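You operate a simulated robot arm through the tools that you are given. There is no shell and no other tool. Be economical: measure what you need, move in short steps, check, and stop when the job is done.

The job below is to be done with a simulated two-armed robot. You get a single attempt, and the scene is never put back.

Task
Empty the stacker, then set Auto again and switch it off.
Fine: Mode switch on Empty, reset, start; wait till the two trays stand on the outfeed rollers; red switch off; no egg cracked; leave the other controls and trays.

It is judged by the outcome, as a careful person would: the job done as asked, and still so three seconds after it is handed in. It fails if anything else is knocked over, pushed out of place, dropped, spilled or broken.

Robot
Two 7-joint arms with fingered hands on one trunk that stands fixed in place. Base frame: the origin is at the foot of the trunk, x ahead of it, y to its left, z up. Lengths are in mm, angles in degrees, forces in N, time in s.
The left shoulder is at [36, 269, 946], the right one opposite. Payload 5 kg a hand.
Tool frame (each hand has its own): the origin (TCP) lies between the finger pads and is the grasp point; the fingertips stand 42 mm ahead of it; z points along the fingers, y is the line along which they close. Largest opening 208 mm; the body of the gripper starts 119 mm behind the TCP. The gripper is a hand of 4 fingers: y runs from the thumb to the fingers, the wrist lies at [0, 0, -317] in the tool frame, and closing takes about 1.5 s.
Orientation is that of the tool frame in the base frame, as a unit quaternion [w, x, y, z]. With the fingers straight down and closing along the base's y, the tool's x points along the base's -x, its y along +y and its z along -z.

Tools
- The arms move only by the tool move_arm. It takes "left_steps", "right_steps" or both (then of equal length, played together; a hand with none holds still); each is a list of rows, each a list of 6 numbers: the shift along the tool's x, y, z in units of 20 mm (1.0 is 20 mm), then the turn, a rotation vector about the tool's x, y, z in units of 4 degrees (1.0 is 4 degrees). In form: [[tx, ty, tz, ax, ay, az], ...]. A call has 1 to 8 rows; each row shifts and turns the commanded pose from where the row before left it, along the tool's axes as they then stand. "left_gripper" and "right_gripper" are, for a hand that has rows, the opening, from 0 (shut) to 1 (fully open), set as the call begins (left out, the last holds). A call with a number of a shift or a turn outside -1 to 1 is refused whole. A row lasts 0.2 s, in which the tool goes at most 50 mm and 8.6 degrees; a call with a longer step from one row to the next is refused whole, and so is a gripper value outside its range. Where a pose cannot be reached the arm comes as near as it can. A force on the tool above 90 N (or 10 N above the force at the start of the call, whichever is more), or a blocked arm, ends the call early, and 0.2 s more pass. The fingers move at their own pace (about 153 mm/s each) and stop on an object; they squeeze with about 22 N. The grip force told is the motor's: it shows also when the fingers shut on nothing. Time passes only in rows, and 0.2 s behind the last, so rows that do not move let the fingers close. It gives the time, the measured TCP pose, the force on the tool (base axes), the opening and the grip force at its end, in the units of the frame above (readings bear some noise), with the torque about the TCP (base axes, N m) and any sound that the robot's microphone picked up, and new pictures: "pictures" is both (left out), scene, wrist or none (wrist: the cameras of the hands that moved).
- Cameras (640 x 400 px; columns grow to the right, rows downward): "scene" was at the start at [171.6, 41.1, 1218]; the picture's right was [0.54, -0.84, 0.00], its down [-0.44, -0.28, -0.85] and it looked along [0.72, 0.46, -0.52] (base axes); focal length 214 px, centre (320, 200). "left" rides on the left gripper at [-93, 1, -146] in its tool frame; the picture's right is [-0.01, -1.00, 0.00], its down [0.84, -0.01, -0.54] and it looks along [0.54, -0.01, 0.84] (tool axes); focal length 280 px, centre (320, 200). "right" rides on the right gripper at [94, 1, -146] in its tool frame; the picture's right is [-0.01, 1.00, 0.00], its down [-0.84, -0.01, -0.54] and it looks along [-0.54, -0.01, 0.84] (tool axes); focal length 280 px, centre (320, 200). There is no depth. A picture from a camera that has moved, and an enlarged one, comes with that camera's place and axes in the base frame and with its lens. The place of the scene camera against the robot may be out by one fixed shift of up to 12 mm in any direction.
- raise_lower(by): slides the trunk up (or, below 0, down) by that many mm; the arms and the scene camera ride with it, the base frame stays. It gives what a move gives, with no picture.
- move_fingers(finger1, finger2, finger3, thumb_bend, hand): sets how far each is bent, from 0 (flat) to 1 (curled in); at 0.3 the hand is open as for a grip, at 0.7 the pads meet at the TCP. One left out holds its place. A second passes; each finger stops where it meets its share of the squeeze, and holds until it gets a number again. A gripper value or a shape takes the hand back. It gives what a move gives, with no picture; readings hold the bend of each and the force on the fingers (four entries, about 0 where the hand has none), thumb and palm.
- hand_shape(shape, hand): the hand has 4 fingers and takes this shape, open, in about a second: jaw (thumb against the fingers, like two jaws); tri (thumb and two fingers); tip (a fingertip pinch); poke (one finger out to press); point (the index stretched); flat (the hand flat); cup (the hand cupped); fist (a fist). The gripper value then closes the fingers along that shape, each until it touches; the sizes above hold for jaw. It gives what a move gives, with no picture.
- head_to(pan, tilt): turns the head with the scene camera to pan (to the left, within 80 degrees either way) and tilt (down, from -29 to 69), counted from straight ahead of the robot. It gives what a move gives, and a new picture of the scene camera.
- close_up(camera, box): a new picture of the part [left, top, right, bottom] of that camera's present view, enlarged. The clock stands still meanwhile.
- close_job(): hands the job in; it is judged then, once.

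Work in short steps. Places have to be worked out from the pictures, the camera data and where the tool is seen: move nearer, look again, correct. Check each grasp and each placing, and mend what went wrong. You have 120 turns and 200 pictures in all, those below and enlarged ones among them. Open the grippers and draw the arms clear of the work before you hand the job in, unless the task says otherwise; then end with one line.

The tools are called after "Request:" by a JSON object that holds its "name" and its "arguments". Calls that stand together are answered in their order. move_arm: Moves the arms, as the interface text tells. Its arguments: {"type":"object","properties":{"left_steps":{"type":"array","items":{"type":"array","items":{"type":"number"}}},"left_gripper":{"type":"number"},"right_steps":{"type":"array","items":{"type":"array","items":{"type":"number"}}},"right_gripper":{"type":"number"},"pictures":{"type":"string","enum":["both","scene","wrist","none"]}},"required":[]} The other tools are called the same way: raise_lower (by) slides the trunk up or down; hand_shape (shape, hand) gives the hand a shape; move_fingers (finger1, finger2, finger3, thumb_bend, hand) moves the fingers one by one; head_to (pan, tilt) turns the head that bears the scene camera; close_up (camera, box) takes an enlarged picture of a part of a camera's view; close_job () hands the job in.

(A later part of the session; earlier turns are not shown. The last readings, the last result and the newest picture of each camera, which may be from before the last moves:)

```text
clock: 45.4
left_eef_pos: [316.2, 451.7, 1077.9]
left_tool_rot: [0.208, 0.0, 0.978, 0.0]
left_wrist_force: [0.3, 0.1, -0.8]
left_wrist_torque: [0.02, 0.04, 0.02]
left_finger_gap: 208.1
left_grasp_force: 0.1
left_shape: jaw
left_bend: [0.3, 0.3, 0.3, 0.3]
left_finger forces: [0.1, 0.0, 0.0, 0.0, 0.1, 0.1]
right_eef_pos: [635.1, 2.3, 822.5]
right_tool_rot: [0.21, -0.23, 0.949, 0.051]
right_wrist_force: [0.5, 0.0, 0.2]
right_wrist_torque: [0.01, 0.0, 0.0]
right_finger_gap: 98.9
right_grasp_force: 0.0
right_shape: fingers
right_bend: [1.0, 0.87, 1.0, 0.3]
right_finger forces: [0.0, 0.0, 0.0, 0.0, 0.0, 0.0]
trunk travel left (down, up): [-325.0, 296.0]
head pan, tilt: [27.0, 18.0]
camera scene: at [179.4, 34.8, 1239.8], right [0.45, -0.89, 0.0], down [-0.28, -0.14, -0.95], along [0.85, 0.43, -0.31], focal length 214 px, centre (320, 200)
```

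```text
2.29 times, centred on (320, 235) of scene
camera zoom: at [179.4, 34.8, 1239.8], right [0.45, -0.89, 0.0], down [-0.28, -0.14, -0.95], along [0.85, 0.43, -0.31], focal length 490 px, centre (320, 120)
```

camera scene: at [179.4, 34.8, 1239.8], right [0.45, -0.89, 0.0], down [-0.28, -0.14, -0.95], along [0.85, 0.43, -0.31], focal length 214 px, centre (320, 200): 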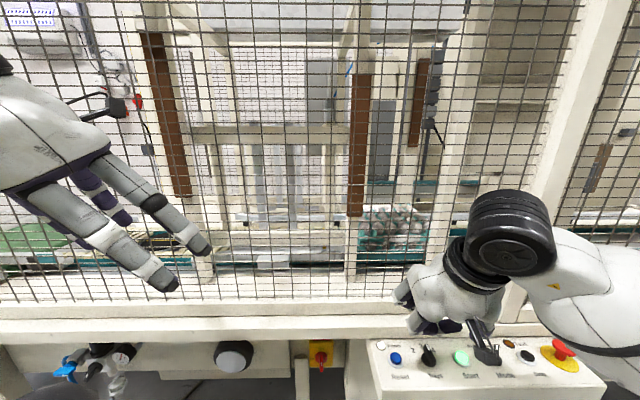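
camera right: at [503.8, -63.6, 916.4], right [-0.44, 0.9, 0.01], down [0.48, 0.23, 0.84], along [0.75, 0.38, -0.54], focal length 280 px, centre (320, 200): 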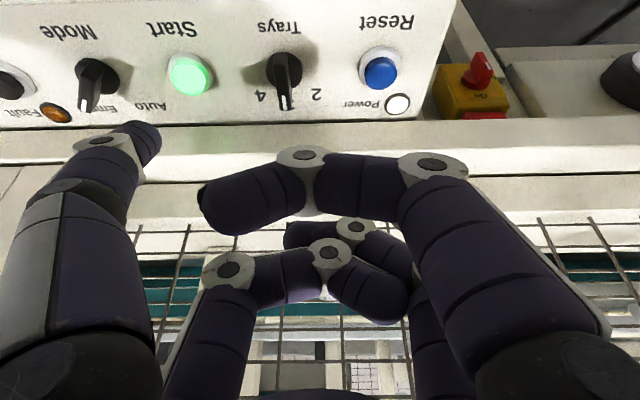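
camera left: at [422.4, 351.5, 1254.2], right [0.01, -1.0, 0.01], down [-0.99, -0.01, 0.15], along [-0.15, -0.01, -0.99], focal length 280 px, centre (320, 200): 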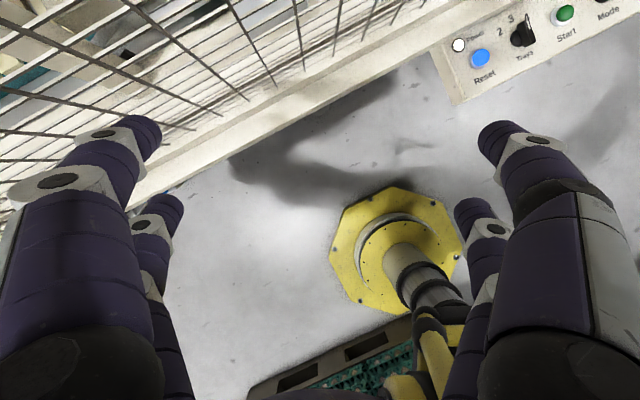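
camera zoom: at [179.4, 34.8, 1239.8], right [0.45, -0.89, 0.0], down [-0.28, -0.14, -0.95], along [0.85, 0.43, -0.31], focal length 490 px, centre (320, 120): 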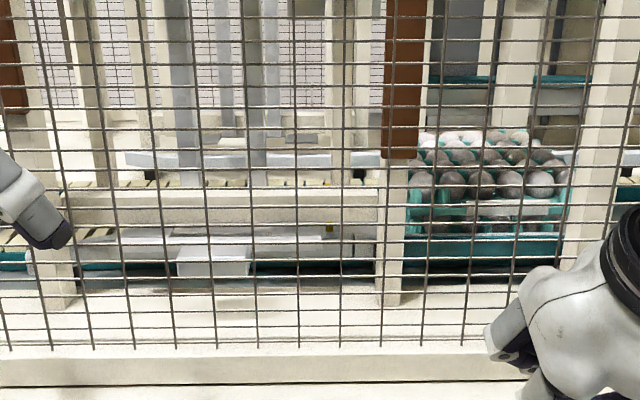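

The stack is sliding right on the conveyor. I pan the head right to see the outfeed and wait.

Request:
{"name": "head_to", "arguments": {"pan": 0, "tilt": 18}}

Request:
{"name": "move_arm", "arguments": {"right_steps": [[0, 0, 0, 0, 0, 0], [0, 0, 0, 0, 0, 0], [0, 0, 0, 0, 0, 0], [0, 0, 0, 0, 0, 0], [0, 0, 0, 0, 0, 0], [0, 0, 0, 0, 0, 0], [0, 0, 0, 0, 0, 0], [0, 0, 0, 0, 0, 0]], "pictures": "scene"}}

```text
clock: 46.3
left_eef_pos: [317.4, 452.2, 1078.1]
left_tool_rot: [0.207, 0.0, 0.978, 0.001]
left_wrist_force: [0.3, 0.1, 0.2]
left_wrist_torque: [-0.03, 0.02, -0.03]
left_finger_gap: 207.9
left_grasp_force: 0.1
left_shape: jaw
left_bend: [0.3, 0.3, 0.3, 0.3]
left_finger forces: [0.1, 0.0, 0.0, 0.0, 0.1, 0.0]
right_eef_pos: [635.1, 2.3, 823.5]
right_tool_rot: [0.21, -0.23, 0.949, 0.051]
right_wrist_force: [-0.3, -1.2, 0.6]
right_wrist_torque: [0.0, 0.01, 0.02]
right_finger_gap: 98.5
right_grasp_force: 0.1
right_shape: fingers
right_bend: [1.0, 0.87, 1.0, 0.3]
right_finger forces: [0.0, 0.1, 0.0, 0.1, 0.0, 0.1]
trunk travel left (down, up): [-325.0, 296.0]
head pan, tilt: [0.0, 18.0]
camera scene: at [189.4, -7.5, 1239.7], right [0.0, -1.0, 0.0], down [-0.31, 0.0, -0.95], along [0.95, 0.0, -0.31], focal length 214 px, centre (320, 200)
```

scene: 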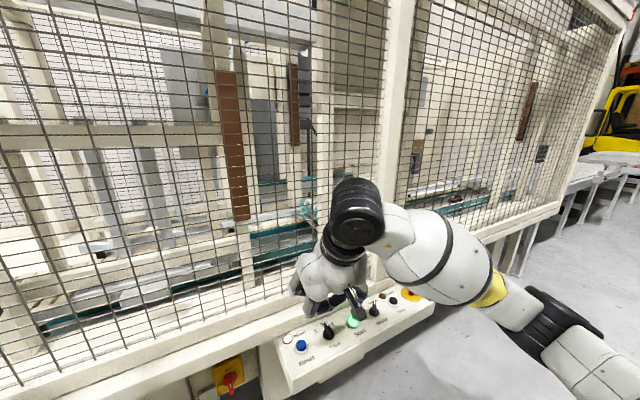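

```text
clock: 48.1
left_eef_pos: [315.5, 452.8, 1077.9]
left_tool_rot: [0.208, 0.0, 0.978, 0.001]
left_wrist_force: [0.2, 0.4, 0.1]
left_wrist_torque: [0.0, 0.05, -0.01]
left_finger_gap: 207.8
left_grasp_force: 0.1
left_shape: jaw
left_bend: [0.3, 0.3, 0.3, 0.3]
left_finger forces: [0.1, 0.0, 0.0, 0.1, 0.0, 0.0]
right_eef_pos: [635.2, 3.0, 822.5]
right_tool_rot: [0.211, -0.23, 0.949, 0.05]
right_wrist_force: [-0.3, -0.2, 0.1]
right_wrist_torque: [0.02, 0.0, 0.0]
right_finger_gap: 98.8
right_grasp_force: 0.1
right_shape: fingers
right_bend: [1.0, 0.87, 1.0, 0.3]
right_finger forces: [0.0, 0.0, 0.0, 0.0, 0.0, 0.0]
trunk travel left (down, up): [-325.0, 296.0]
head pan, tilt: [0.0, 18.0]
camera scene: at [189.5, -7.6, 1239.7], right [0.0, -1.0, 0.0], down [-0.31, 0.0, -0.95], along [0.95, 0.0, -0.31], focal length 214 px, centre (320, 200)
```

scene: 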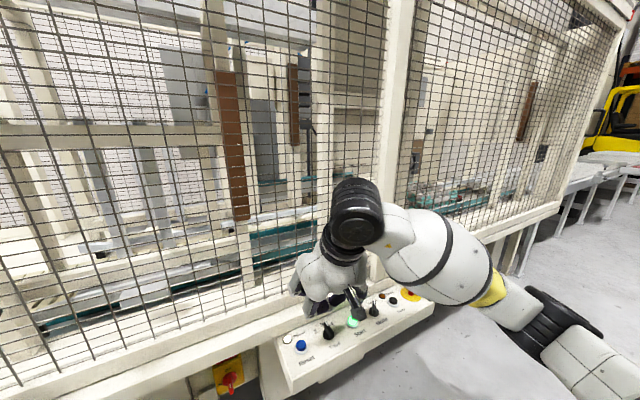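

The trays are moving on toward the roller tables at the right. I pan further right and wait.

Request:
{"name": "head_to", "arguments": {"pan": -22, "tilt": 15}}

Request:
{"name": "move_arm", "arguments": {"right_steps": [[0, 0, 0, 0, 0, 0], [0, 0, 0, 0, 0, 0], [0, 0, 0, 0, 0, 0], [0, 0, 0, 0, 0, 0], [0, 0, 0, 0, 0, 0], [0, 0, 0, 0, 0, 0], [0, 0, 0, 0, 0, 0], [0, 0, 0, 0, 0, 0]], "pictures": "scene"}}

```text
clock: 48.9
left_eef_pos: [317.6, 452.4, 1078.1]
left_tool_rot: [0.209, 0.0, 0.978, 0.0]
left_wrist_force: [0.6, 0.2, -0.6]
left_wrist_torque: [-0.01, 0.0, 0.01]
left_finger_gap: 208.1
left_grasp_force: 0.0
left_shape: jaw
left_bend: [0.3, 0.3, 0.3, 0.3]
left_finger forces: [0.0, 0.0, 0.0, 0.0, 0.0, 0.0]
right_eef_pos: [634.1, 3.1, 823.3]
right_tool_rot: [0.21, -0.229, 0.949, 0.051]
right_wrist_force: [0.0, -0.7, 0.2]
right_wrist_torque: [0.01, -0.01, -0.02]
right_finger_gap: 98.5
right_grasp_force: 0.1
right_shape: fingers
right_bend: [1.0, 0.87, 1.0, 0.3]
right_finger forces: [0.1, 0.0, 0.0, 0.0, 0.0, 0.0]
trunk travel left (down, up): [-325.0, 296.0]
head pan, tilt: [-22.0, 15.0]
camera scene: at [182.8, -42.5, 1244.6], right [-0.37, -0.93, 0.0], down [-0.24, 0.1, -0.97], along [0.9, -0.36, -0.26], focal length 214 px, centre (320, 200)
```

scene: 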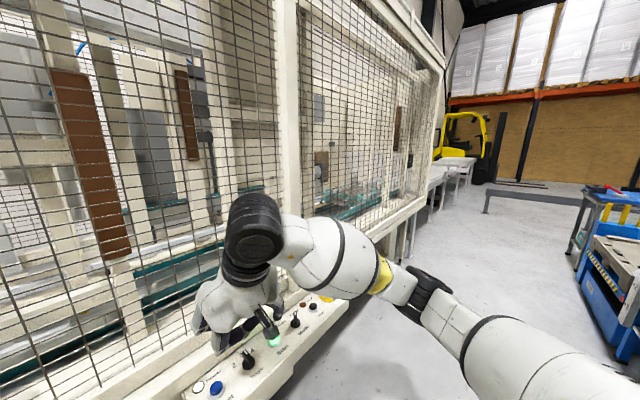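

```text
clock: 50.7
left_eef_pos: [316.1, 453.5, 1079.8]
left_tool_rot: [0.208, 0.0, 0.978, 0.0]
left_wrist_force: [0.1, -0.3, 0.1]
left_wrist_torque: [0.0, 0.04, -0.02]
left_finger_gap: 208.1
left_grasp_force: 0.0
left_shape: jaw
left_bend: [0.3, 0.3, 0.3, 0.3]
left_finger forces: [0.0, 0.1, 0.1, 0.0, 0.0, 0.0]
right_eef_pos: [635.5, 2.7, 823.1]
right_tool_rot: [0.21, -0.229, 0.949, 0.051]
right_wrist_force: [-0.1, 0.7, 0.4]
right_wrist_torque: [0.01, -0.03, 0.02]
right_finger_gap: 98.7
right_grasp_force: 0.0
right_shape: fingers
right_bend: [1.0, 0.87, 1.0, 0.3]
right_finger forces: [0.0, 0.1, 0.0, 0.1, 0.0, 0.0]
trunk travel left (down, up): [-325.0, 296.0]
head pan, tilt: [-22.0, 15.0]
camera scene: at [182.7, -42.6, 1244.6], right [-0.37, -0.93, 0.0], down [-0.24, 0.1, -0.97], along [0.9, -0.36, -0.26], focal length 214 px, centre (320, 200)
```

scene: 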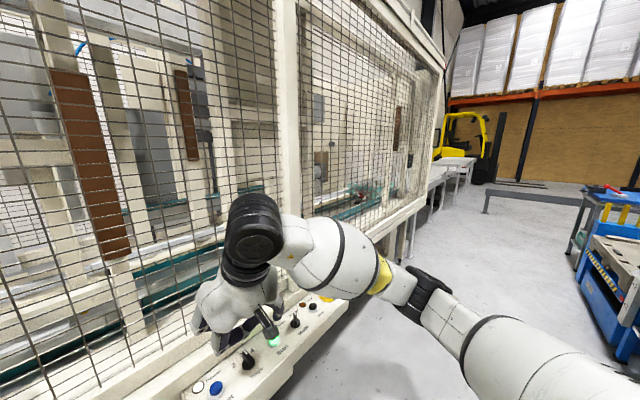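

The stack keeps travelling (now near column 370). Waiting more.

Request:
{"name": "move_arm", "arguments": {"right_steps": [[0, 0, 0, 0, 0, 0], [0, 0, 0, 0, 0, 0], [0, 0, 0, 0, 0, 0], [0, 0, 0, 0, 0, 0], [0, 0, 0, 0, 0, 0], [0, 0, 0, 0, 0, 0], [0, 0, 0, 0, 0, 0], [0, 0, 0, 0, 0, 0]], "pictures": "none"}}

Request:
{"name": "close_up", "arguments": {"camera": "scene", "box": [300, 120, 500, 245]}}

Request:
{"name": "close_up", "arguments": {"camera": "right", "box": [420, 20, 560, 130]}}

```text
clock: 52.5
left_eef_pos: [317.1, 453.3, 1078.0]
left_tool_rot: [0.208, 0.0, 0.978, 0.001]
left_wrist_force: [-0.8, -0.7, 1.7]
left_wrist_torque: [0.03, 0.03, -0.03]
left_finger_gap: 207.8
left_grasp_force: 0.1
left_shape: jaw
left_bend: [0.3, 0.3, 0.3, 0.3]
left_finger forces: [0.0, 0.0, 0.1, 0.0, 0.0, 0.0]
right_eef_pos: [635.4, 2.5, 822.8]
right_tool_rot: [0.21, -0.23, 0.949, 0.051]
right_wrist_force: [-0.5, -0.7, -0.3]
right_wrist_torque: [-0.01, -0.04, -0.02]
right_finger_gap: 98.8
right_grasp_force: 0.1
right_shape: fingers
right_bend: [1.0, 0.87, 1.0, 0.3]
right_finger forces: [0.0, 0.0, 0.0, 0.0, 0.1, 0.0]
trunk travel left (down, up): [-325.0, 296.0]
head pan, tilt: [-22.0, 15.0]
```

```text
3.20 times, centred on (400, 182) of scene
camera zoom: at [182.7, -42.6, 1244.6], right [-0.37, -0.93, 0.0], down [-0.24, 0.1, -0.97], along [0.9, -0.36, -0.26], focal length 686 px, centre (64, 256)
```

zoom: 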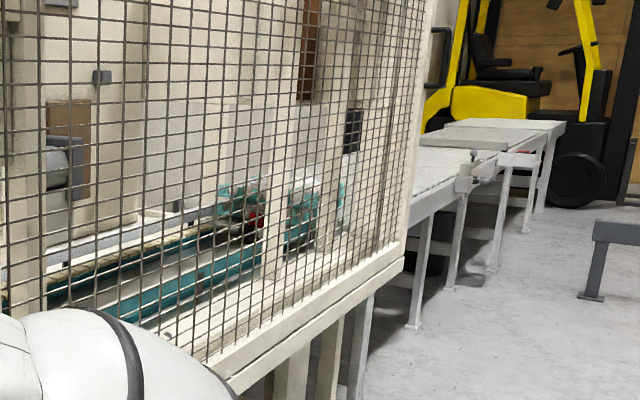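

```text
3.64 times, centred on (490, 75) of right
camera zoom: at [503.9, -63.5, 915.9], right [-0.44, 0.9, 0.01], down [0.48, 0.23, 0.84], along [0.75, 0.38, -0.54], focal length 1020 px, centre (-298, 654)
```

zoom: 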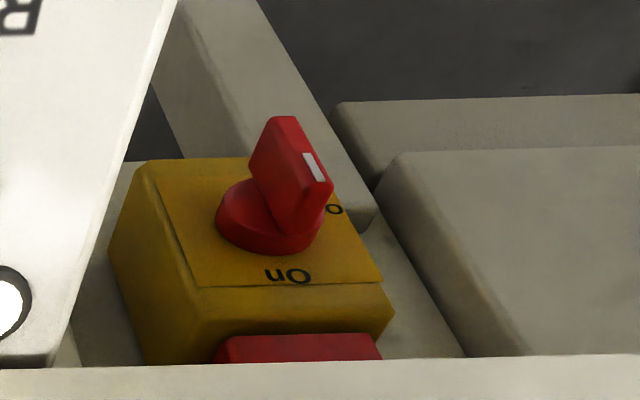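

The stack is leaving the enclosure. The red switch's pointer stands at On (up), Off is 90° to the left. Waiting for the trays.

Request:
{"name": "move_arm", "arguments": {"right_steps": [[0, 0, 0, 0, 0, 0], [0, 0, 0, 0, 0, 0], [0, 0, 0, 0, 0, 0], [0, 0, 0, 0, 0, 0], [0, 0, 0, 0, 0, 0], [0, 0, 0, 0, 0, 0], [0, 0, 0, 0, 0, 0], [0, 0, 0, 0, 0, 0]], "pictures": "none"}}

Request:
{"name": "close_up", "arguments": {"camera": "scene", "box": [300, 120, 500, 245]}}

```text
clock: 54.3
left_eef_pos: [316.2, 452.7, 1076.4]
left_tool_rot: [0.208, 0.0, 0.978, 0.0]
left_wrist_force: [0.4, -0.2, 0.3]
left_wrist_torque: [0.03, 0.0, 0.02]
left_finger_gap: 207.9
left_grasp_force: 0.1
left_shape: jaw
left_bend: [0.3, 0.3, 0.3, 0.3]
left_finger forces: [0.0, 0.1, 0.0, 0.0, 0.1, 0.1]
right_eef_pos: [635.3, 3.0, 822.6]
right_tool_rot: [0.21, -0.229, 0.949, 0.05]
right_wrist_force: [0.3, 0.1, 0.0]
right_wrist_torque: [-0.01, -0.01, 0.01]
right_finger_gap: 98.7
right_grasp_force: 0.1
right_shape: fingers
right_bend: [1.0, 0.87, 1.0, 0.3]
right_finger forces: [0.1, 0.0, 0.0, 0.0, 0.0, 0.1]
trunk travel left (down, up): [-325.0, 296.0]
head pan, tilt: [-22.0, 15.0]
```

```text
3.20 times, centred on (400, 182) of scene
camera zoom: at [182.7, -42.6, 1244.6], right [-0.37, -0.93, 0.0], down [-0.24, 0.1, -0.97], along [0.9, -0.36, -0.26], focal length 686 px, centre (64, 256)
```

zoom: 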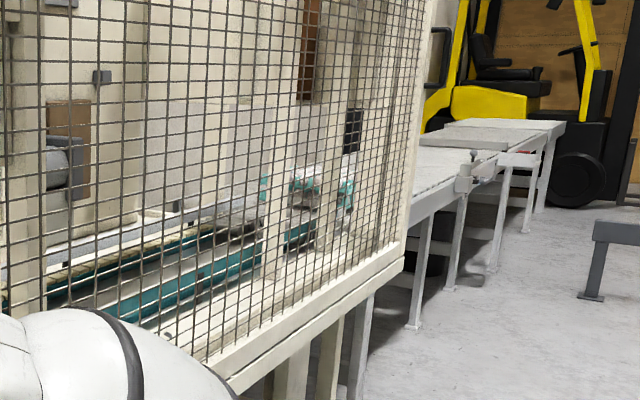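

Still moving. Waiting longer.

Request:
{"name": "move_arm", "arguments": {"right_steps": [[0, 0, 0, 0, 0, 0], [0, 0, 0, 0, 0, 0], [0, 0, 0, 0, 0, 0], [0, 0, 0, 0, 0, 0], [0, 0, 0, 0, 0, 0], [0, 0, 0, 0, 0, 0], [0, 0, 0, 0, 0, 0], [0, 0, 0, 0, 0, 0]], "pictures": "none"}}

Request:
{"name": "move_arm", "arguments": {"right_steps": [[0, 0, 0, 0, 0, 0], [0, 0, 0, 0, 0, 0], [0, 0, 0, 0, 0, 0], [0, 0, 0, 0, 0, 0], [0, 0, 0, 0, 0, 0], [0, 0, 0, 0, 0, 0], [0, 0, 0, 0, 0, 0], [0, 0, 0, 0, 0, 0]], "pictures": "none"}}

Request:
{"name": "close_up", "arguments": {"camera": "scene", "box": [300, 120, 500, 245]}}

Request:
{"name": "close_up", "arguments": {"camera": "right", "box": [0, 0, 440, 180]}}

```text
clock: 56.1
left_eef_pos: [316.6, 452.4, 1077.7]
left_tool_rot: [0.207, 0.0, 0.978, 0.0]
left_wrist_force: [-0.3, 0.1, 0.1]
left_wrist_torque: [0.01, 0.01, 0.01]
left_finger_gap: 208.0
left_grasp_force: 0.1
left_shape: jaw
left_bend: [0.3, 0.3, 0.3, 0.3]
left_finger forces: [0.0, 0.1, 0.1, 0.0, 0.0, 0.0]
right_eef_pos: [634.1, 2.4, 823.8]
right_tool_rot: [0.21, -0.229, 0.949, 0.051]
right_wrist_force: [-1.1, 0.8, -0.4]
right_wrist_torque: [0.01, -0.03, 0.04]
right_finger_gap: 98.8
right_grasp_force: 0.0
right_shape: fingers
right_bend: [1.0, 0.87, 1.0, 0.3]
right_finger forces: [0.1, 0.0, 0.0, 0.1, 0.1, 0.0]
trunk travel left (down, up): [-325.0, 296.0]
head pan, tilt: [-22.0, 15.0]
```

```text
clock: 57.9
left_eef_pos: [316.2, 454.0, 1078.5]
left_tool_rot: [0.208, -0.001, 0.978, 0.001]
left_wrist_force: [-0.5, 0.9, 0.2]
left_wrist_torque: [-0.05, 0.01, 0.02]
left_finger_gap: 208.0
left_grasp_force: 0.2
left_shape: jaw
left_bend: [0.3, 0.3, 0.3, 0.3]
left_finger forces: [0.0, 0.0, 0.1, 0.0, 0.0, 0.1]
right_eef_pos: [634.9, 3.5, 824.1]
right_tool_rot: [0.21, -0.229, 0.949, 0.051]
right_wrist_force: [-0.1, -0.2, 0.3]
right_wrist_torque: [-0.02, -0.02, 0.03]
right_finger_gap: 98.6
right_grasp_force: 0.0
right_shape: fingers
right_bend: [1.0, 0.87, 1.0, 0.3]
right_finger forces: [0.0, 0.1, 0.0, 0.1, 0.0, 0.0]
trunk travel left (down, up): [-325.0, 296.0]
head pan, tilt: [-22.0, 15.0]
```

```text
3.20 times, centred on (400, 182) of scene
camera zoom: at [182.7, -42.6, 1244.6], right [-0.37, -0.93, 0.0], down [-0.24, 0.1, -0.97], along [0.9, -0.36, -0.26], focal length 686 px, centre (64, 256)
```

zoom: 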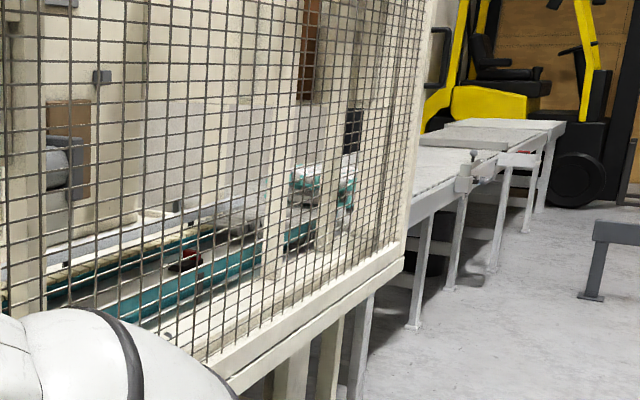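

```text
1.45 times, centred on (220, 90) of right
camera zoom: at [503.9, -63.6, 915.9], right [-0.44, 0.9, 0.01], down [0.48, 0.23, 0.84], along [0.75, 0.38, -0.54], focal length 408 px, centre (466, 360)
```

zoom: 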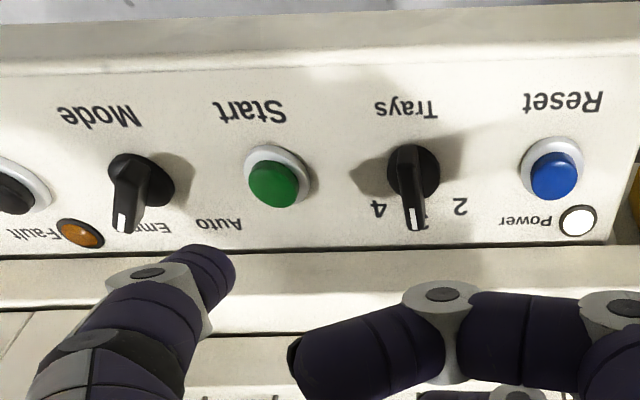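

The Start lamp is out, so the cycle has ended and the pusher is returning. I zoom on the trays to check they're standing still.

Request:
{"name": "move_arm", "arguments": {"right_steps": [[0, 0, 0, 0, 0, 0], [0, 0, 0, 0, 0, 0], [0, 0, 0, 0, 0, 0], [0, 0, 0, 0, 0, 0], [0, 0, 0, 0, 0, 0], [0, 0, 0, 0, 0, 0], [0, 0, 0, 0, 0, 0], [0, 0, 0, 0, 0, 0]], "pictures": "none"}}

Request:
{"name": "close_up", "arguments": {"camera": "scene", "box": [350, 150, 430, 210]}}

```text
clock: 59.7
left_eef_pos: [316.8, 452.1, 1078.7]
left_tool_rot: [0.208, 0.0, 0.978, 0.0]
left_wrist_force: [-0.2, 0.7, -0.1]
left_wrist_torque: [-0.01, 0.0, -0.01]
left_finger_gap: 208.0
left_grasp_force: 0.0
left_shape: jaw
left_bend: [0.3, 0.3, 0.3, 0.3]
left_finger forces: [0.0, 0.0, 0.1, 0.0, 0.1, 0.1]
right_eef_pos: [634.8, 4.3, 823.7]
right_tool_rot: [0.211, -0.229, 0.949, 0.05]
right_wrist_force: [-0.9, -0.3, 0.0]
right_wrist_torque: [-0.03, 0.01, -0.03]
right_finger_gap: 98.7
right_grasp_force: 0.0
right_shape: fingers
right_bend: [1.0, 0.87, 1.0, 0.3]
right_finger forces: [0.0, 0.1, 0.1, 0.0, 0.0, 0.0]
trunk travel left (down, up): [-325.0, 296.0]
head pan, tilt: [-22.0, 15.0]
```

```text
6.67 times, centred on (390, 180) of scene
camera zoom: at [182.7, -42.6, 1244.6], right [-0.37, -0.93, 0.0], down [-0.24, 0.1, -0.97], along [0.9, -0.36, -0.26], focal length 1430 px, centre (-147, 333)
```

zoom: 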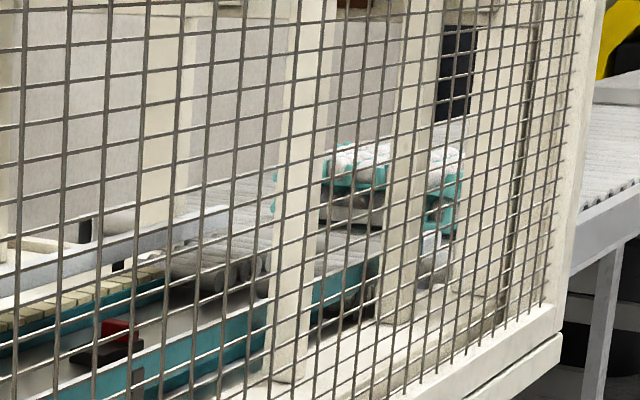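

The two trays stand on the rollers at the end. Meanwhile I bring the thumb to the right-hand side of the Mode pointer (hover at ≈(735,-201,745)).

Request:
{"name": "move_arm", "arguments": {"right_steps": [[0, -0.93, 0, 0, 0, 0], [0, -0.93, 0, 0, 0, 0], [0, -0.93, 0.3, 0, 0, 0], [0, -0.93, 0.3, 0, 0, 0], [0, -0.93, 0.4, 0, 0, 0], [0, -0.93, 0.48, 0, 0, 0]], "pictures": "none"}}

Request:
{"name": "close_up", "arguments": {"camera": "right", "box": [0, 0, 320, 200]}}

Request:
{"name": "close_up", "arguments": {"camera": "scene", "box": [300, 120, 500, 245]}}

```text
clock: 61.1
left_eef_pos: [316.6, 451.3, 1077.9]
left_tool_rot: [0.208, 0.001, 0.978, 0.0]
left_wrist_force: [-0.5, 0.1, -0.9]
left_wrist_torque: [0.01, 0.03, 0.04]
left_finger_gap: 208.0
left_grasp_force: 0.0
left_shape: jaw
left_bend: [0.3, 0.3, 0.3, 0.3]
left_finger forces: [0.0, 0.0, 0.0, 0.0, 0.0, 0.1]
right_eef_pos: [696.5, -90.8, 796.8]
right_tool_rot: [0.211, -0.23, 0.949, 0.05]
right_wrist_force: [0.1, -0.5, 0.5]
right_wrist_torque: [0.02, 0.04, 0.0]
right_finger_gap: 98.9
right_grasp_force: 0.1
right_shape: fingers
right_bend: [1.0, 0.87, 1.0, 0.3]
right_finger forces: [0.0, 0.0, 0.1, 0.1, 0.0, 0.0]
trunk travel left (down, up): [-325.0, 296.0]
head pan, tilt: [-22.0, 15.0]
```

```text
2.00 times, centred on (160, 100) of right
camera zoom: at [565.2, -157.8, 890.1], right [-0.44, 0.9, 0.01], down [0.48, 0.23, 0.84], along [0.75, 0.38, -0.54], focal length 561 px, centre (640, 400)
```

zoom: 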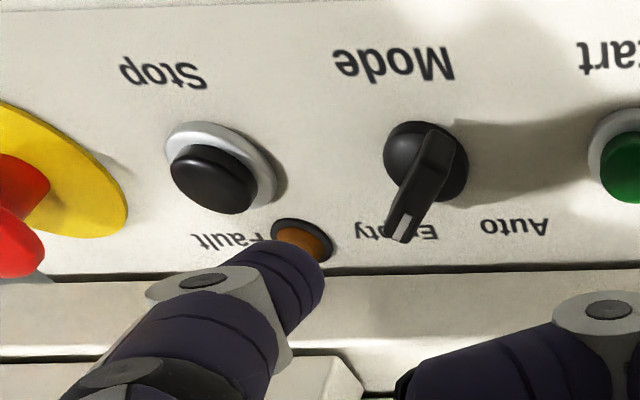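

```text
3.20 times, centred on (400, 182) of scene
camera zoom: at [182.9, -42.7, 1244.5], right [-0.37, -0.93, 0.0], down [-0.24, 0.1, -0.97], along [0.9, -0.36, -0.26], focal length 686 px, centre (64, 256)
```

zoom: 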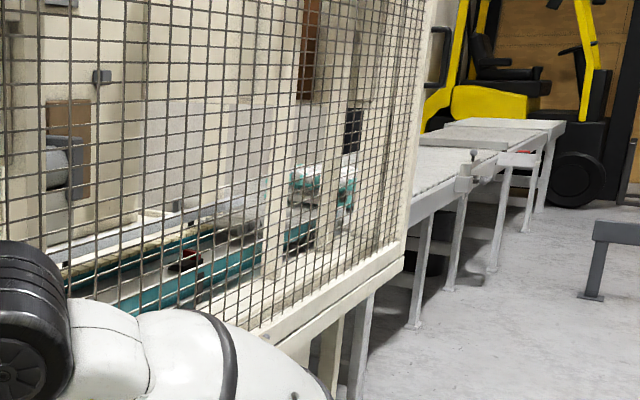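

Machine at rest. Pointer end is at ≈(752,-173); the tip at ≈(734,-202). I lower beside it on its right.

Request:
{"name": "move_arm", "arguments": {"right_steps": [[0.29, 0.018, 0.84, 0, 0, 0], [0.29, 0.018, 0.84, 0, 0, 0], [0.29, 0.018, 0.84, 0, 0, 0]], "pictures": "none"}}

Request:
{"name": "close_up", "arguments": {"camera": "right", "box": [0, 0, 320, 200]}}

```text
clock: 61.9
left_eef_pos: [317.0, 452.8, 1077.8]
left_tool_rot: [0.208, 0.001, 0.978, -0.001]
left_wrist_force: [0.2, 0.3, -0.1]
left_wrist_torque: [0.0, 0.06, 0.0]
left_finger_gap: 207.9
left_grasp_force: 0.1
left_shape: jaw
left_bend: [0.3, 0.3, 0.3, 0.3]
left_finger forces: [0.0, 0.0, 0.1, 0.0, 0.0, 0.0]
right_eef_pos: [700.5, -85.6, 743.1]
right_tool_rot: [0.21, -0.229, 0.949, 0.051]
right_wrist_force: [-0.2, 0.1, 1.2]
right_wrist_torque: [-0.02, 0.03, 0.0]
right_finger_gap: 98.6
right_grasp_force: 0.0
right_shape: fingers
right_bend: [1.0, 0.87, 1.0, 0.3]
right_finger forces: [0.1, 0.0, 0.0, 0.0, 0.1, 0.0]
trunk travel left (down, up): [-325.0, 296.0]
head pan, tilt: [-22.0, 15.0]
```

```text
2.00 times, centred on (160, 100) of right
camera zoom: at [569.3, -153.5, 836.0], right [-0.44, 0.9, 0.01], down [0.48, 0.23, 0.84], along [0.75, 0.38, -0.54], focal length 561 px, centre (640, 400)
```

zoom: 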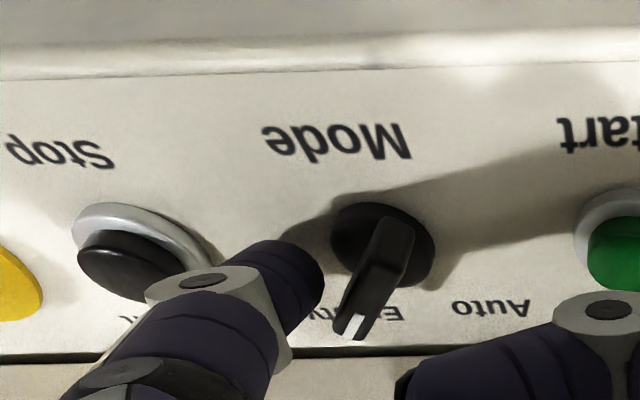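

The tip is down to the right of the handle. Sweep left along the arc back to Auto.

Request:
{"name": "move_arm", "arguments": {"right_steps": [[-0.263, 0.41, 0.123, 0, 0, 0], [-0.546, 0.342, 0.255, 0, 0, 0], [-0.137, 0.32, 0.064, 0, 0, 0], [-0.137, 0.32, 0.064, 0, 0, 0]], "pictures": "none"}}

Request:
{"name": "close_up", "arguments": {"camera": "right", "box": [0, 0, 320, 200]}}

```text
clock: 62.9
left_eef_pos: [316.9, 452.3, 1078.6]
left_tool_rot: [0.208, 0.001, 0.978, 0.0]
left_wrist_force: [-0.3, 0.4, -0.5]
left_wrist_torque: [0.05, 0.01, -0.01]
left_finger_gap: 208.0
left_grasp_force: 0.1
left_shape: jaw
left_bend: [0.3, 0.3, 0.3, 0.3]
left_finger forces: [0.0, 0.1, 0.2, 0.0, 0.1, 0.1]
right_eef_pos: [709.7, -50.5, 741.9]
right_tool_rot: [0.21, -0.229, 0.949, 0.051]
right_wrist_force: [3.7, -4.3, 1.4]
right_wrist_torque: [-0.27, -0.11, 0.27]
right_finger_gap: 101.0
right_grasp_force: 2.2
right_shape: fingers
right_bend: [1.0, 0.87, 1.0, 0.28]
right_finger forces: [0.0, 0.1, 0.0, 0.0, 4.5, 0.1]
trunk travel left (down, up): [-325.0, 296.0]
head pan, tilt: [-22.0, 15.0]
```

```text
2.00 times, centred on (160, 100) of right
camera zoom: at [578.8, -118.4, 834.5], right [-0.44, 0.9, 0.01], down [0.48, 0.23, 0.84], along [0.76, 0.38, -0.54], focal length 561 px, centre (640, 400)
```

zoom: 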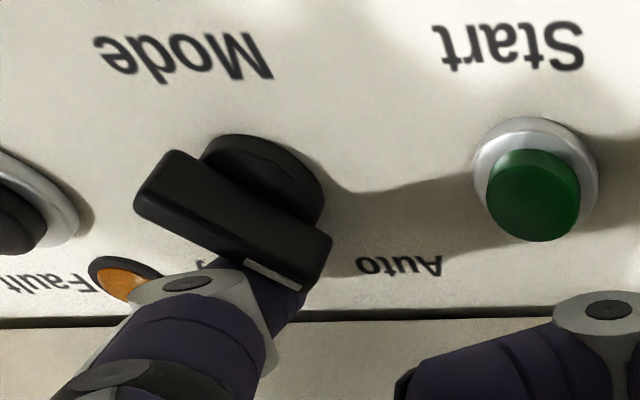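

The handle is back at the Auto position (4.5 N at the end stop). Back off right, then up, and verify.

Request:
{"name": "move_arm", "arguments": {"right_steps": [[0, -0.5, 0, 0, 0, 0], [-0.1, -0.3, -0.3, 0, 0, 0], [-0.317, 0, -0.68, 0, 0, 0], [-0.317, 0, -0.68, 0, 0, 0], [-0.2, 0, -0.9, 0, 0, 0], [0, 0, -1, 0, 0, 0], [0, 0, -1, 0, 0, 0]], "pictures": "none"}}

Request:
{"name": "close_up", "arguments": {"camera": "right", "box": [60, 0, 380, 200]}}

```text
clock: 64.5
left_eef_pos: [316.6, 452.8, 1078.8]
left_tool_rot: [0.207, 0.0, 0.978, 0.0]
left_wrist_force: [-0.3, 1.1, 0.0]
left_wrist_torque: [-0.02, -0.03, -0.02]
left_finger_gap: 207.9
left_grasp_force: 0.1
left_shape: jaw
left_bend: [0.3, 0.3, 0.3, 0.3]
left_finger forces: [0.0, 0.1, 0.0, 0.1, 0.1, 0.0]
right_eef_pos: [698.1, -74.7, 833.2]
right_tool_rot: [0.21, -0.23, 0.949, 0.052]
right_wrist_force: [-0.1, -0.3, 0.5]
right_wrist_torque: [0.0, -0.04, 0.01]
right_finger_gap: 98.6
right_grasp_force: 0.0
right_shape: fingers
right_bend: [1.0, 0.87, 1.0, 0.3]
right_finger forces: [0.0, 0.1, 0.0, 0.0, 0.0, 0.0]
trunk travel left (down, up): [-325.0, 296.0]
head pan, tilt: [-22.0, 15.0]
```

```text
2.00 times, centred on (220, 100) of right
camera zoom: at [567.0, -141.2, 926.2], right [-0.44, 0.9, 0.01], down [0.48, 0.23, 0.84], along [0.75, 0.38, -0.54], focal length 561 px, centre (520, 400)
```

zoom: 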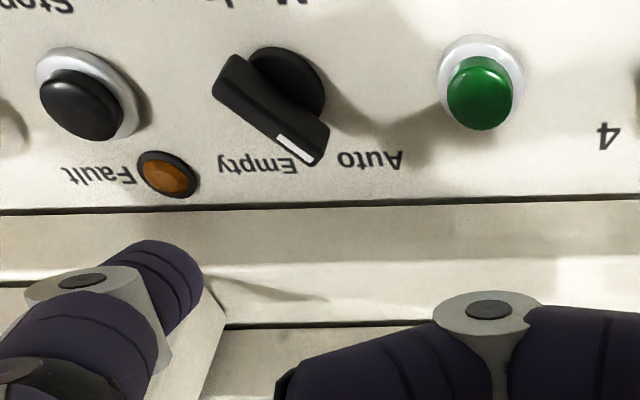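

Mode points to Auto again. Next the red switch: wrist-camera triangulation puts its axis at ≈(635,277,532). I retract the right hand and shape the left hand as a thumb poker (others curled one after the other).

Request:
{"name": "move_arm", "arguments": {"right_steps": [[0.4, -0.5, -1, 0, 0, 0], [0.5, -0.5, -1, 0, 0, 0], [0.5, -0.5, -1, 0, 0, 0], [0.5, -0.5, -1, 0, 0, 0], [0.5, -0.5, -1, 0, 0, 0], [0.5, -0.5, -1, 0, 0, 0], [0.5, -0.5, -1, 0, 0, 0], [0.5, -0.5, -1, 0, 0, 0]], "pictures": "none"}}

Request:
{"name": "move_fingers", "arguments": {"hand": "left", "finger1": 1.0, "finger2": 0.3, "finger3": 1.0, "thumb_bend": 0.3}}

Request:
{"name": "move_fingers", "arguments": {"hand": "left", "finger2": 1.0}}

Request:
{"name": "close_up", "arguments": {"camera": "left", "box": [0, 0, 640, 400]}}

Request:
{"name": "head_to", "arguments": {"pan": 40, "tilt": 35}}

```text
clock: 66.3
left_eef_pos: [315.8, 452.5, 1078.8]
left_tool_rot: [0.208, 0.001, 0.978, 0.0]
left_wrist_force: [0.6, -0.2, -0.3]
left_wrist_torque: [0.0, 0.01, -0.02]
left_finger_gap: 208.2
left_grasp_force: 0.0
left_shape: jaw
left_bend: [0.3, 0.3, 0.3, 0.3]
left_finger forces: [0.0, 0.0, 0.0, 0.0, 0.0, 0.0]
right_eef_pos: [611.1, -210.3, 944.7]
right_tool_rot: [0.21, -0.23, 0.949, 0.052]
right_wrist_force: [0.1, 0.3, -0.2]
right_wrist_torque: [-0.02, 0.03, -0.01]
right_finger_gap: 98.7
right_grasp_force: 0.1
right_shape: fingers
right_bend: [1.0, 0.87, 1.0, 0.3]
right_finger forces: [0.1, 0.0, 0.1, 0.0, 0.0, 0.1]
trunk travel left (down, up): [-325.0, 296.0]
head pan, tilt: [-22.0, 15.0]
```

```text
clock: 67.3
left_eef_pos: [316.7, 453.0, 1078.0]
left_tool_rot: [0.208, 0.0, 0.978, 0.0]
left_wrist_force: [-0.2, -0.3, -0.4]
left_wrist_torque: [0.03, 0.01, -0.04]
left_finger_gap: 98.2
left_grasp_force: 0.1
left_shape: fingers
left_bend: [1.0, 0.3, 1.0, 0.3]
left_finger forces: [0.0, 0.0, 0.1, 0.1, 0.0, 0.0]
right_eef_pos: [610.4, -210.5, 946.1]
right_tool_rot: [0.211, -0.229, 0.949, 0.051]
right_wrist_force: [-0.3, 0.5, -0.2]
right_wrist_torque: [0.0, 0.01, 0.0]
right_finger_gap: 98.8
right_grasp_force: 0.1
right_shape: fingers
right_bend: [1.0, 0.87, 1.0, 0.3]
right_finger forces: [0.0, 0.0, 0.0, 0.0, 0.0, 0.0]
trunk travel left (down, up): [-325.0, 296.0]
head pan, tilt: [-22.0, 15.0]
```

```text
clock: 68.3
left_eef_pos: [316.8, 452.5, 1078.3]
left_tool_rot: [0.207, 0.0, 0.978, 0.0]
left_wrist_force: [0.4, -0.6, 0.2]
left_wrist_torque: [0.0, 0.0, 0.02]
left_finger_gap: 98.6
left_grasp_force: 0.2
left_shape: fingers
left_bend: [1.0, 0.86, 1.0, 0.3]
left_finger forces: [0.0, 0.0, 0.0, 0.1, 0.0, 0.1]
right_eef_pos: [610.5, -210.6, 946.7]
right_tool_rot: [0.211, -0.23, 0.949, 0.05]
right_wrist_force: [0.1, -0.2, -0.1]
right_wrist_torque: [-0.01, 0.0, -0.01]
right_finger_gap: 98.7
right_grasp_force: 0.0
right_shape: fingers
right_bend: [1.0, 0.87, 1.0, 0.3]
right_finger forces: [0.0, 0.0, 0.1, 0.0, 0.0, 0.1]
trunk travel left (down, up): [-325.0, 296.0]
head pan, tilt: [-22.0, 15.0]
```

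```text
1.00 times, centred on (320, 200) of left (not enlarged: the box is as wide or as high as the picture)
camera zoom: at [342.8, 453.7, 1251.5], right [0.01, -1.0, 0.01], down [-0.99, -0.01, 0.15], along [-0.15, -0.01, -0.99], focal length 280 px, centre (320, 200)
```

zoom: 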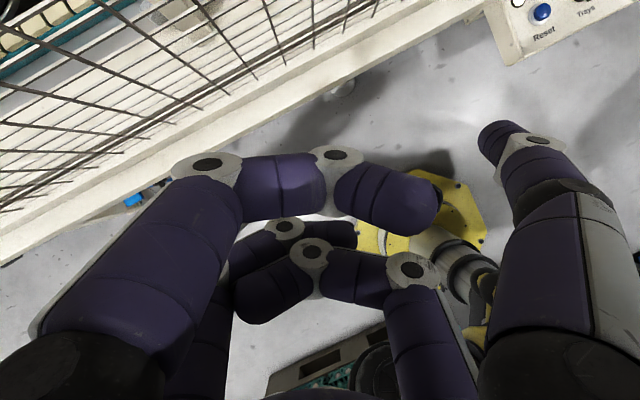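

```text
clock: 69.7
left_eef_pos: [316.7, 453.1, 1077.9]
left_tool_rot: [0.208, -0.001, 0.978, 0.0]
left_wrist_force: [0.3, 0.3, 0.1]
left_wrist_torque: [-0.03, -0.04, 0.03]
left_finger_gap: 98.8
left_grasp_force: 0.0
left_shape: fingers
left_bend: [1.0, 0.86, 1.0, 0.3]
left_finger forces: [0.1, 0.1, 0.0, 0.1, 0.1, 0.0]
right_eef_pos: [611.2, -210.6, 945.7]
right_tool_rot: [0.21, -0.229, 0.949, 0.05]
right_wrist_force: [-0.4, 0.1, -0.5]
right_wrist_torque: [0.03, -0.04, 0.02]
right_finger_gap: 98.8
right_grasp_force: 0.1
right_shape: fingers
right_bend: [1.0, 0.87, 1.0, 0.3]
right_finger forces: [0.0, 0.0, 0.1, 0.0, 0.0, 0.1]
trunk travel left (down, up): [-325.0, 296.0]
head pan, tilt: [40.0, 35.0]
camera scene: at [163.7, 49.0, 1212.6], right [0.64, -0.77, 0.0], down [-0.44, -0.37, -0.82], along [0.63, 0.53, -0.57], focal length 214 px, centre (320, 200)
```

scene: 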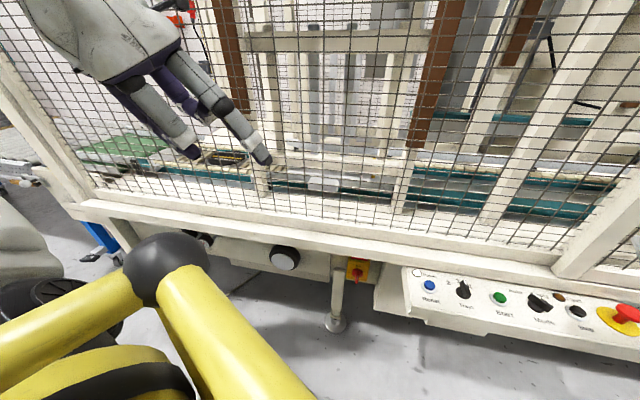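

The left thumb mirrors the right (tip at tool ≈(-31,-113,46)). I now yaw the left hand 27° to face the machine while lowering it straight down.

Request:
{"name": "move_arm", "arguments": {"left_steps": [[0.406, 0, 0.914, -0.39, 0, -0.88], [0.406, 0, 0.914, -0.39, 0, -0.88], [0.406, 0, 0.914, -0.39, 0, -0.88], [0.406, 0, 0.914, -0.39, 0, -0.88], [0.406, 0, 0.914, -0.39, 0, -0.88], [0.406, 0, 0.914, -0.39, 0, -0.88], [0.406, 0, 0.914, -0.39, 0, -0.88]], "pictures": "both"}}

```text
clock: 71.2
left_eef_pos: [336.8, 458.1, 980.3]
left_tool_rot: [0.202, -0.228, 0.951, 0.048]
left_wrist_force: [-0.7, -0.2, -0.3]
left_wrist_torque: [-0.01, -0.02, 0.06]
left_finger_gap: 98.7
left_grasp_force: 0.0
left_shape: fingers
left_bend: [1.0, 0.86, 1.0, 0.3]
left_finger forces: [0.1, 0.0, 0.0, 0.1, 0.0, 0.0]
left hand out of reach, approached as far as the arm can: row 5, 6, 7
right_eef_pos: [611.0, -210.2, 945.5]
right_tool_rot: [0.21, -0.228, 0.949, 0.051]
right_wrist_force: [-0.8, 0.1, -0.5]
right_wrist_torque: [0.06, -0.02, 0.01]
right_finger_gap: 98.8
right_grasp_force: 0.1
right_shape: fingers
right_bend: [1.0, 0.87, 1.0, 0.3]
right_finger forces: [0.0, 0.0, 0.0, 0.1, 0.1, 0.1]
trunk travel left (down, up): [-325.0, 296.0]
head pan, tilt: [40.0, 35.0]
camera scene: at [163.6, 48.9, 1212.6], right [0.64, -0.77, 0.0], down [-0.44, -0.37, -0.82], along [0.63, 0.53, -0.57], focal length 214 px, centre (320, 200)
camera left: at [359.8, 471.9, 1153.8], right [0.47, -0.88, 0.01], down [-0.88, -0.46, 0.15], along [-0.13, -0.08, -0.99], focal length 280 px, centre (320, 200)
```

scene: 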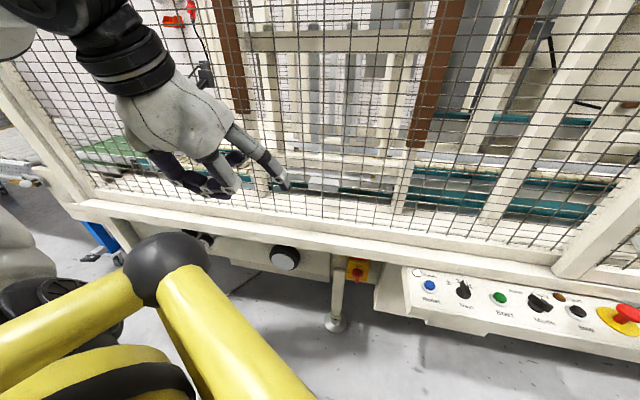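
left: 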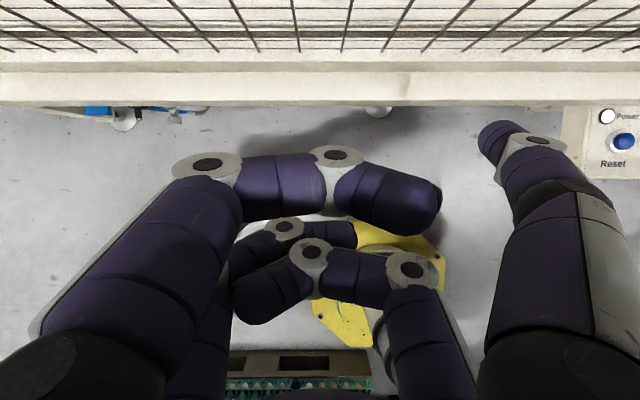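

The left arm is too folded there to reach down. The right arm has the distance for it; using its upper-side finger (finger3) as poker keeps the hand below and in front of the ledge, with its camera looking level at the switch. I raise the left hand out of the way and reshape the right hand: finger3 out, others curled.

Request:
{"name": "move_arm", "arguments": {"left_steps": [[-0.406, 0.4, -0.914, 0, 0, 0], [-0.406, 0.4, -0.914, 0, 0, 0], [-0.406, 0.4, -0.914, 0, 0, 0], [-0.406, 0.4, -0.914, 0, 0, 0], [-0.406, 0.4, -0.914, 0, 0, 0], [0.4, 0.4, -0.914, 0, 0, 0]], "pictures": "none"}}

Request:
{"name": "move_fingers", "arguments": {"hand": "right", "finger1": 0.3, "finger2": 0.3, "finger3": 0.3, "thumb_bend": 1.0}}

Request:
{"name": "move_fingers", "arguments": {"hand": "right", "finger1": 1.0, "finger2": 1.0}}

Request:
{"name": "move_arm", "arguments": {"right_steps": [[0, 0, 0, 0, -1, 0], [0, 0, 0, 0, -1, 0], [0, 0, 0, 0, -1, 0], [0, 0, 0, 0, -1, 0], [0.5, 0.5, 0, 0, 0, 0], [0.5, 0.5, 0, 0, 0, 0]], "pictures": "both"}}

```text
clock: 72.7
left_eef_pos: [303.8, 492.9, 1094.7]
left_tool_rot: [0.202, -0.229, 0.951, 0.048]
left_wrist_force: [0.8, -0.2, 0.2]
left_wrist_torque: [0.01, 0.06, 0.03]
left_finger_gap: 98.8
left_grasp_force: 0.1
left_shape: fingers
left_bend: [1.0, 0.86, 1.0, 0.3]
left_finger forces: [0.0, 0.1, 0.1, 0.0, 0.0, 0.0]
right_eef_pos: [610.2, -211.1, 946.4]
right_tool_rot: [0.21, -0.229, 0.949, 0.05]
right_wrist_force: [0.0, -0.1, 0.5]
right_wrist_torque: [0.01, 0.05, 0.02]
right_finger_gap: 98.9
right_grasp_force: 0.1
right_shape: fingers
right_bend: [1.0, 0.87, 1.0, 0.3]
right_finger forces: [0.1, 0.0, 0.0, 0.0, 0.0, 0.0]
trunk travel left (down, up): [-325.0, 296.0]
head pan, tilt: [40.0, 35.0]
```

```text
clock: 73.7
left_eef_pos: [303.9, 494.0, 1094.3]
left_tool_rot: [0.202, -0.229, 0.951, 0.048]
left_wrist_force: [0.3, -1.1, 0.2]
left_wrist_torque: [-0.03, 0.01, 0.0]
left_finger_gap: 98.8
left_grasp_force: 0.0
left_shape: fingers
left_bend: [1.0, 0.86, 1.0, 0.3]
left_finger forces: [0.0, 0.0, 0.1, 0.1, 0.1, 0.1]
right_eef_pos: [611.4, -209.6, 947.0]
right_tool_rot: [0.211, -0.229, 0.949, 0.051]
right_wrist_force: [0.0, 0.8, 0.9]
right_wrist_torque: [-0.02, -0.01, 0.02]
right_finger_gap: 80.5
right_grasp_force: 0.0
right_shape: fingers
right_bend: [0.3, 0.3, 0.3, 1.0]
right_finger forces: [0.0, 0.0, 0.0, 0.1, 0.0, 0.0]
trunk travel left (down, up): [-325.0, 296.0]
head pan, tilt: [40.0, 35.0]
```

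```text
clock: 74.7
left_eef_pos: [305.0, 494.6, 1093.7]
left_tool_rot: [0.201, -0.228, 0.951, 0.048]
left_wrist_force: [0.0, -0.3, 0.3]
left_wrist_torque: [0.01, 0.01, 0.02]
left_finger_gap: 98.5
left_grasp_force: 0.1
left_shape: fingers
left_bend: [1.0, 0.86, 1.0, 0.3]
left_finger forces: [0.0, 0.0, 0.1, 0.0, 0.1, 0.0]
right_eef_pos: [611.5, -210.4, 946.0]
right_tool_rot: [0.21, -0.23, 0.949, 0.051]
right_wrist_force: [0.3, 0.1, 0.8]
right_wrist_torque: [-0.01, 0.01, -0.01]
right_finger_gap: 43.3
right_grasp_force: 0.2
right_shape: fingers
right_bend: [0.86, 1.0, 0.3, 1.0]
right_finger forces: [0.0, 0.1, 0.0, 0.1, 0.1, 0.0]
trunk travel left (down, up): [-325.0, 296.0]
head pan, tilt: [40.0, 35.0]
```

```text
clock: 76.0
left_eef_pos: [303.9, 493.7, 1093.5]
left_tool_rot: [0.202, -0.229, 0.951, 0.048]
left_wrist_force: [-1.0, -0.6, -0.4]
left_wrist_torque: [-0.05, 0.03, -0.01]
left_finger_gap: 98.6
left_grasp_force: 0.0
left_shape: fingers
left_bend: [1.0, 0.86, 1.0, 0.3]
left_finger forces: [0.1, 0.0, 0.0, 0.0, 0.0, 0.1]
right_eef_pos: [588.0, -196.7, 931.8]
right_tool_rot: [0.34, -0.219, 0.911, 0.082]
right_wrist_force: [-0.1, 0.2, -0.7]
right_wrist_torque: [-0.03, 0.01, 0.01]
right_finger_gap: 36.2
right_grasp_force: 0.0
right_shape: fingers
right_bend: [0.96, 1.0, 0.3, 1.0]
right_finger forces: [0.0, 0.0, 0.1, 0.0, 0.0, 0.1]
trunk travel left (down, up): [-325.0, 296.0]
head pan, tilt: [40.0, 35.0]
camera scene: at [163.7, 49.2, 1212.6], right [0.64, -0.77, 0.0], down [-0.44, -0.37, -0.82], along [0.63, 0.53, -0.57], focal length 214 px, centre (320, 200)
camera right: at [439.8, -272.8, 980.1], right [-0.45, 0.89, 0.01], down [0.26, 0.12, 0.96], along [0.86, 0.43, -0.28], focal length 280 px, centre (320, 200)
```

scene: 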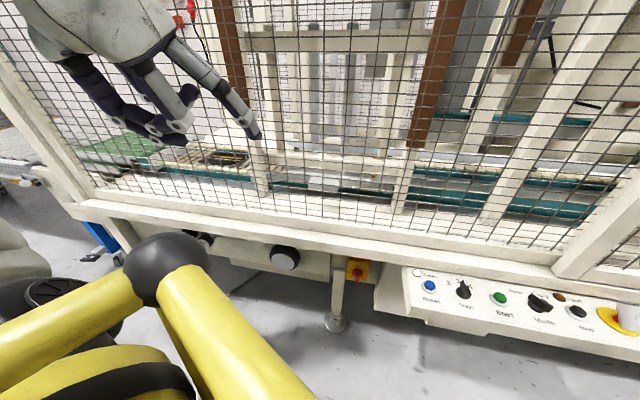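
right: 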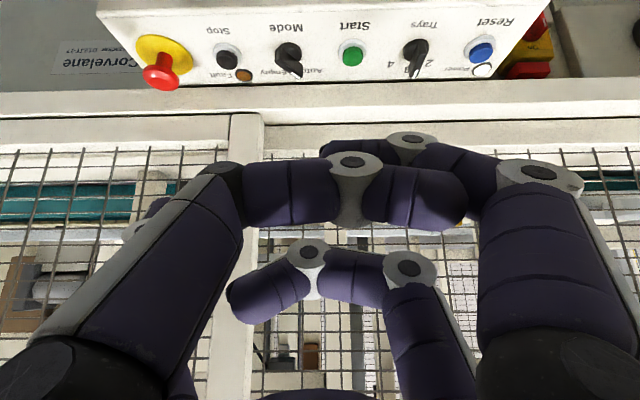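

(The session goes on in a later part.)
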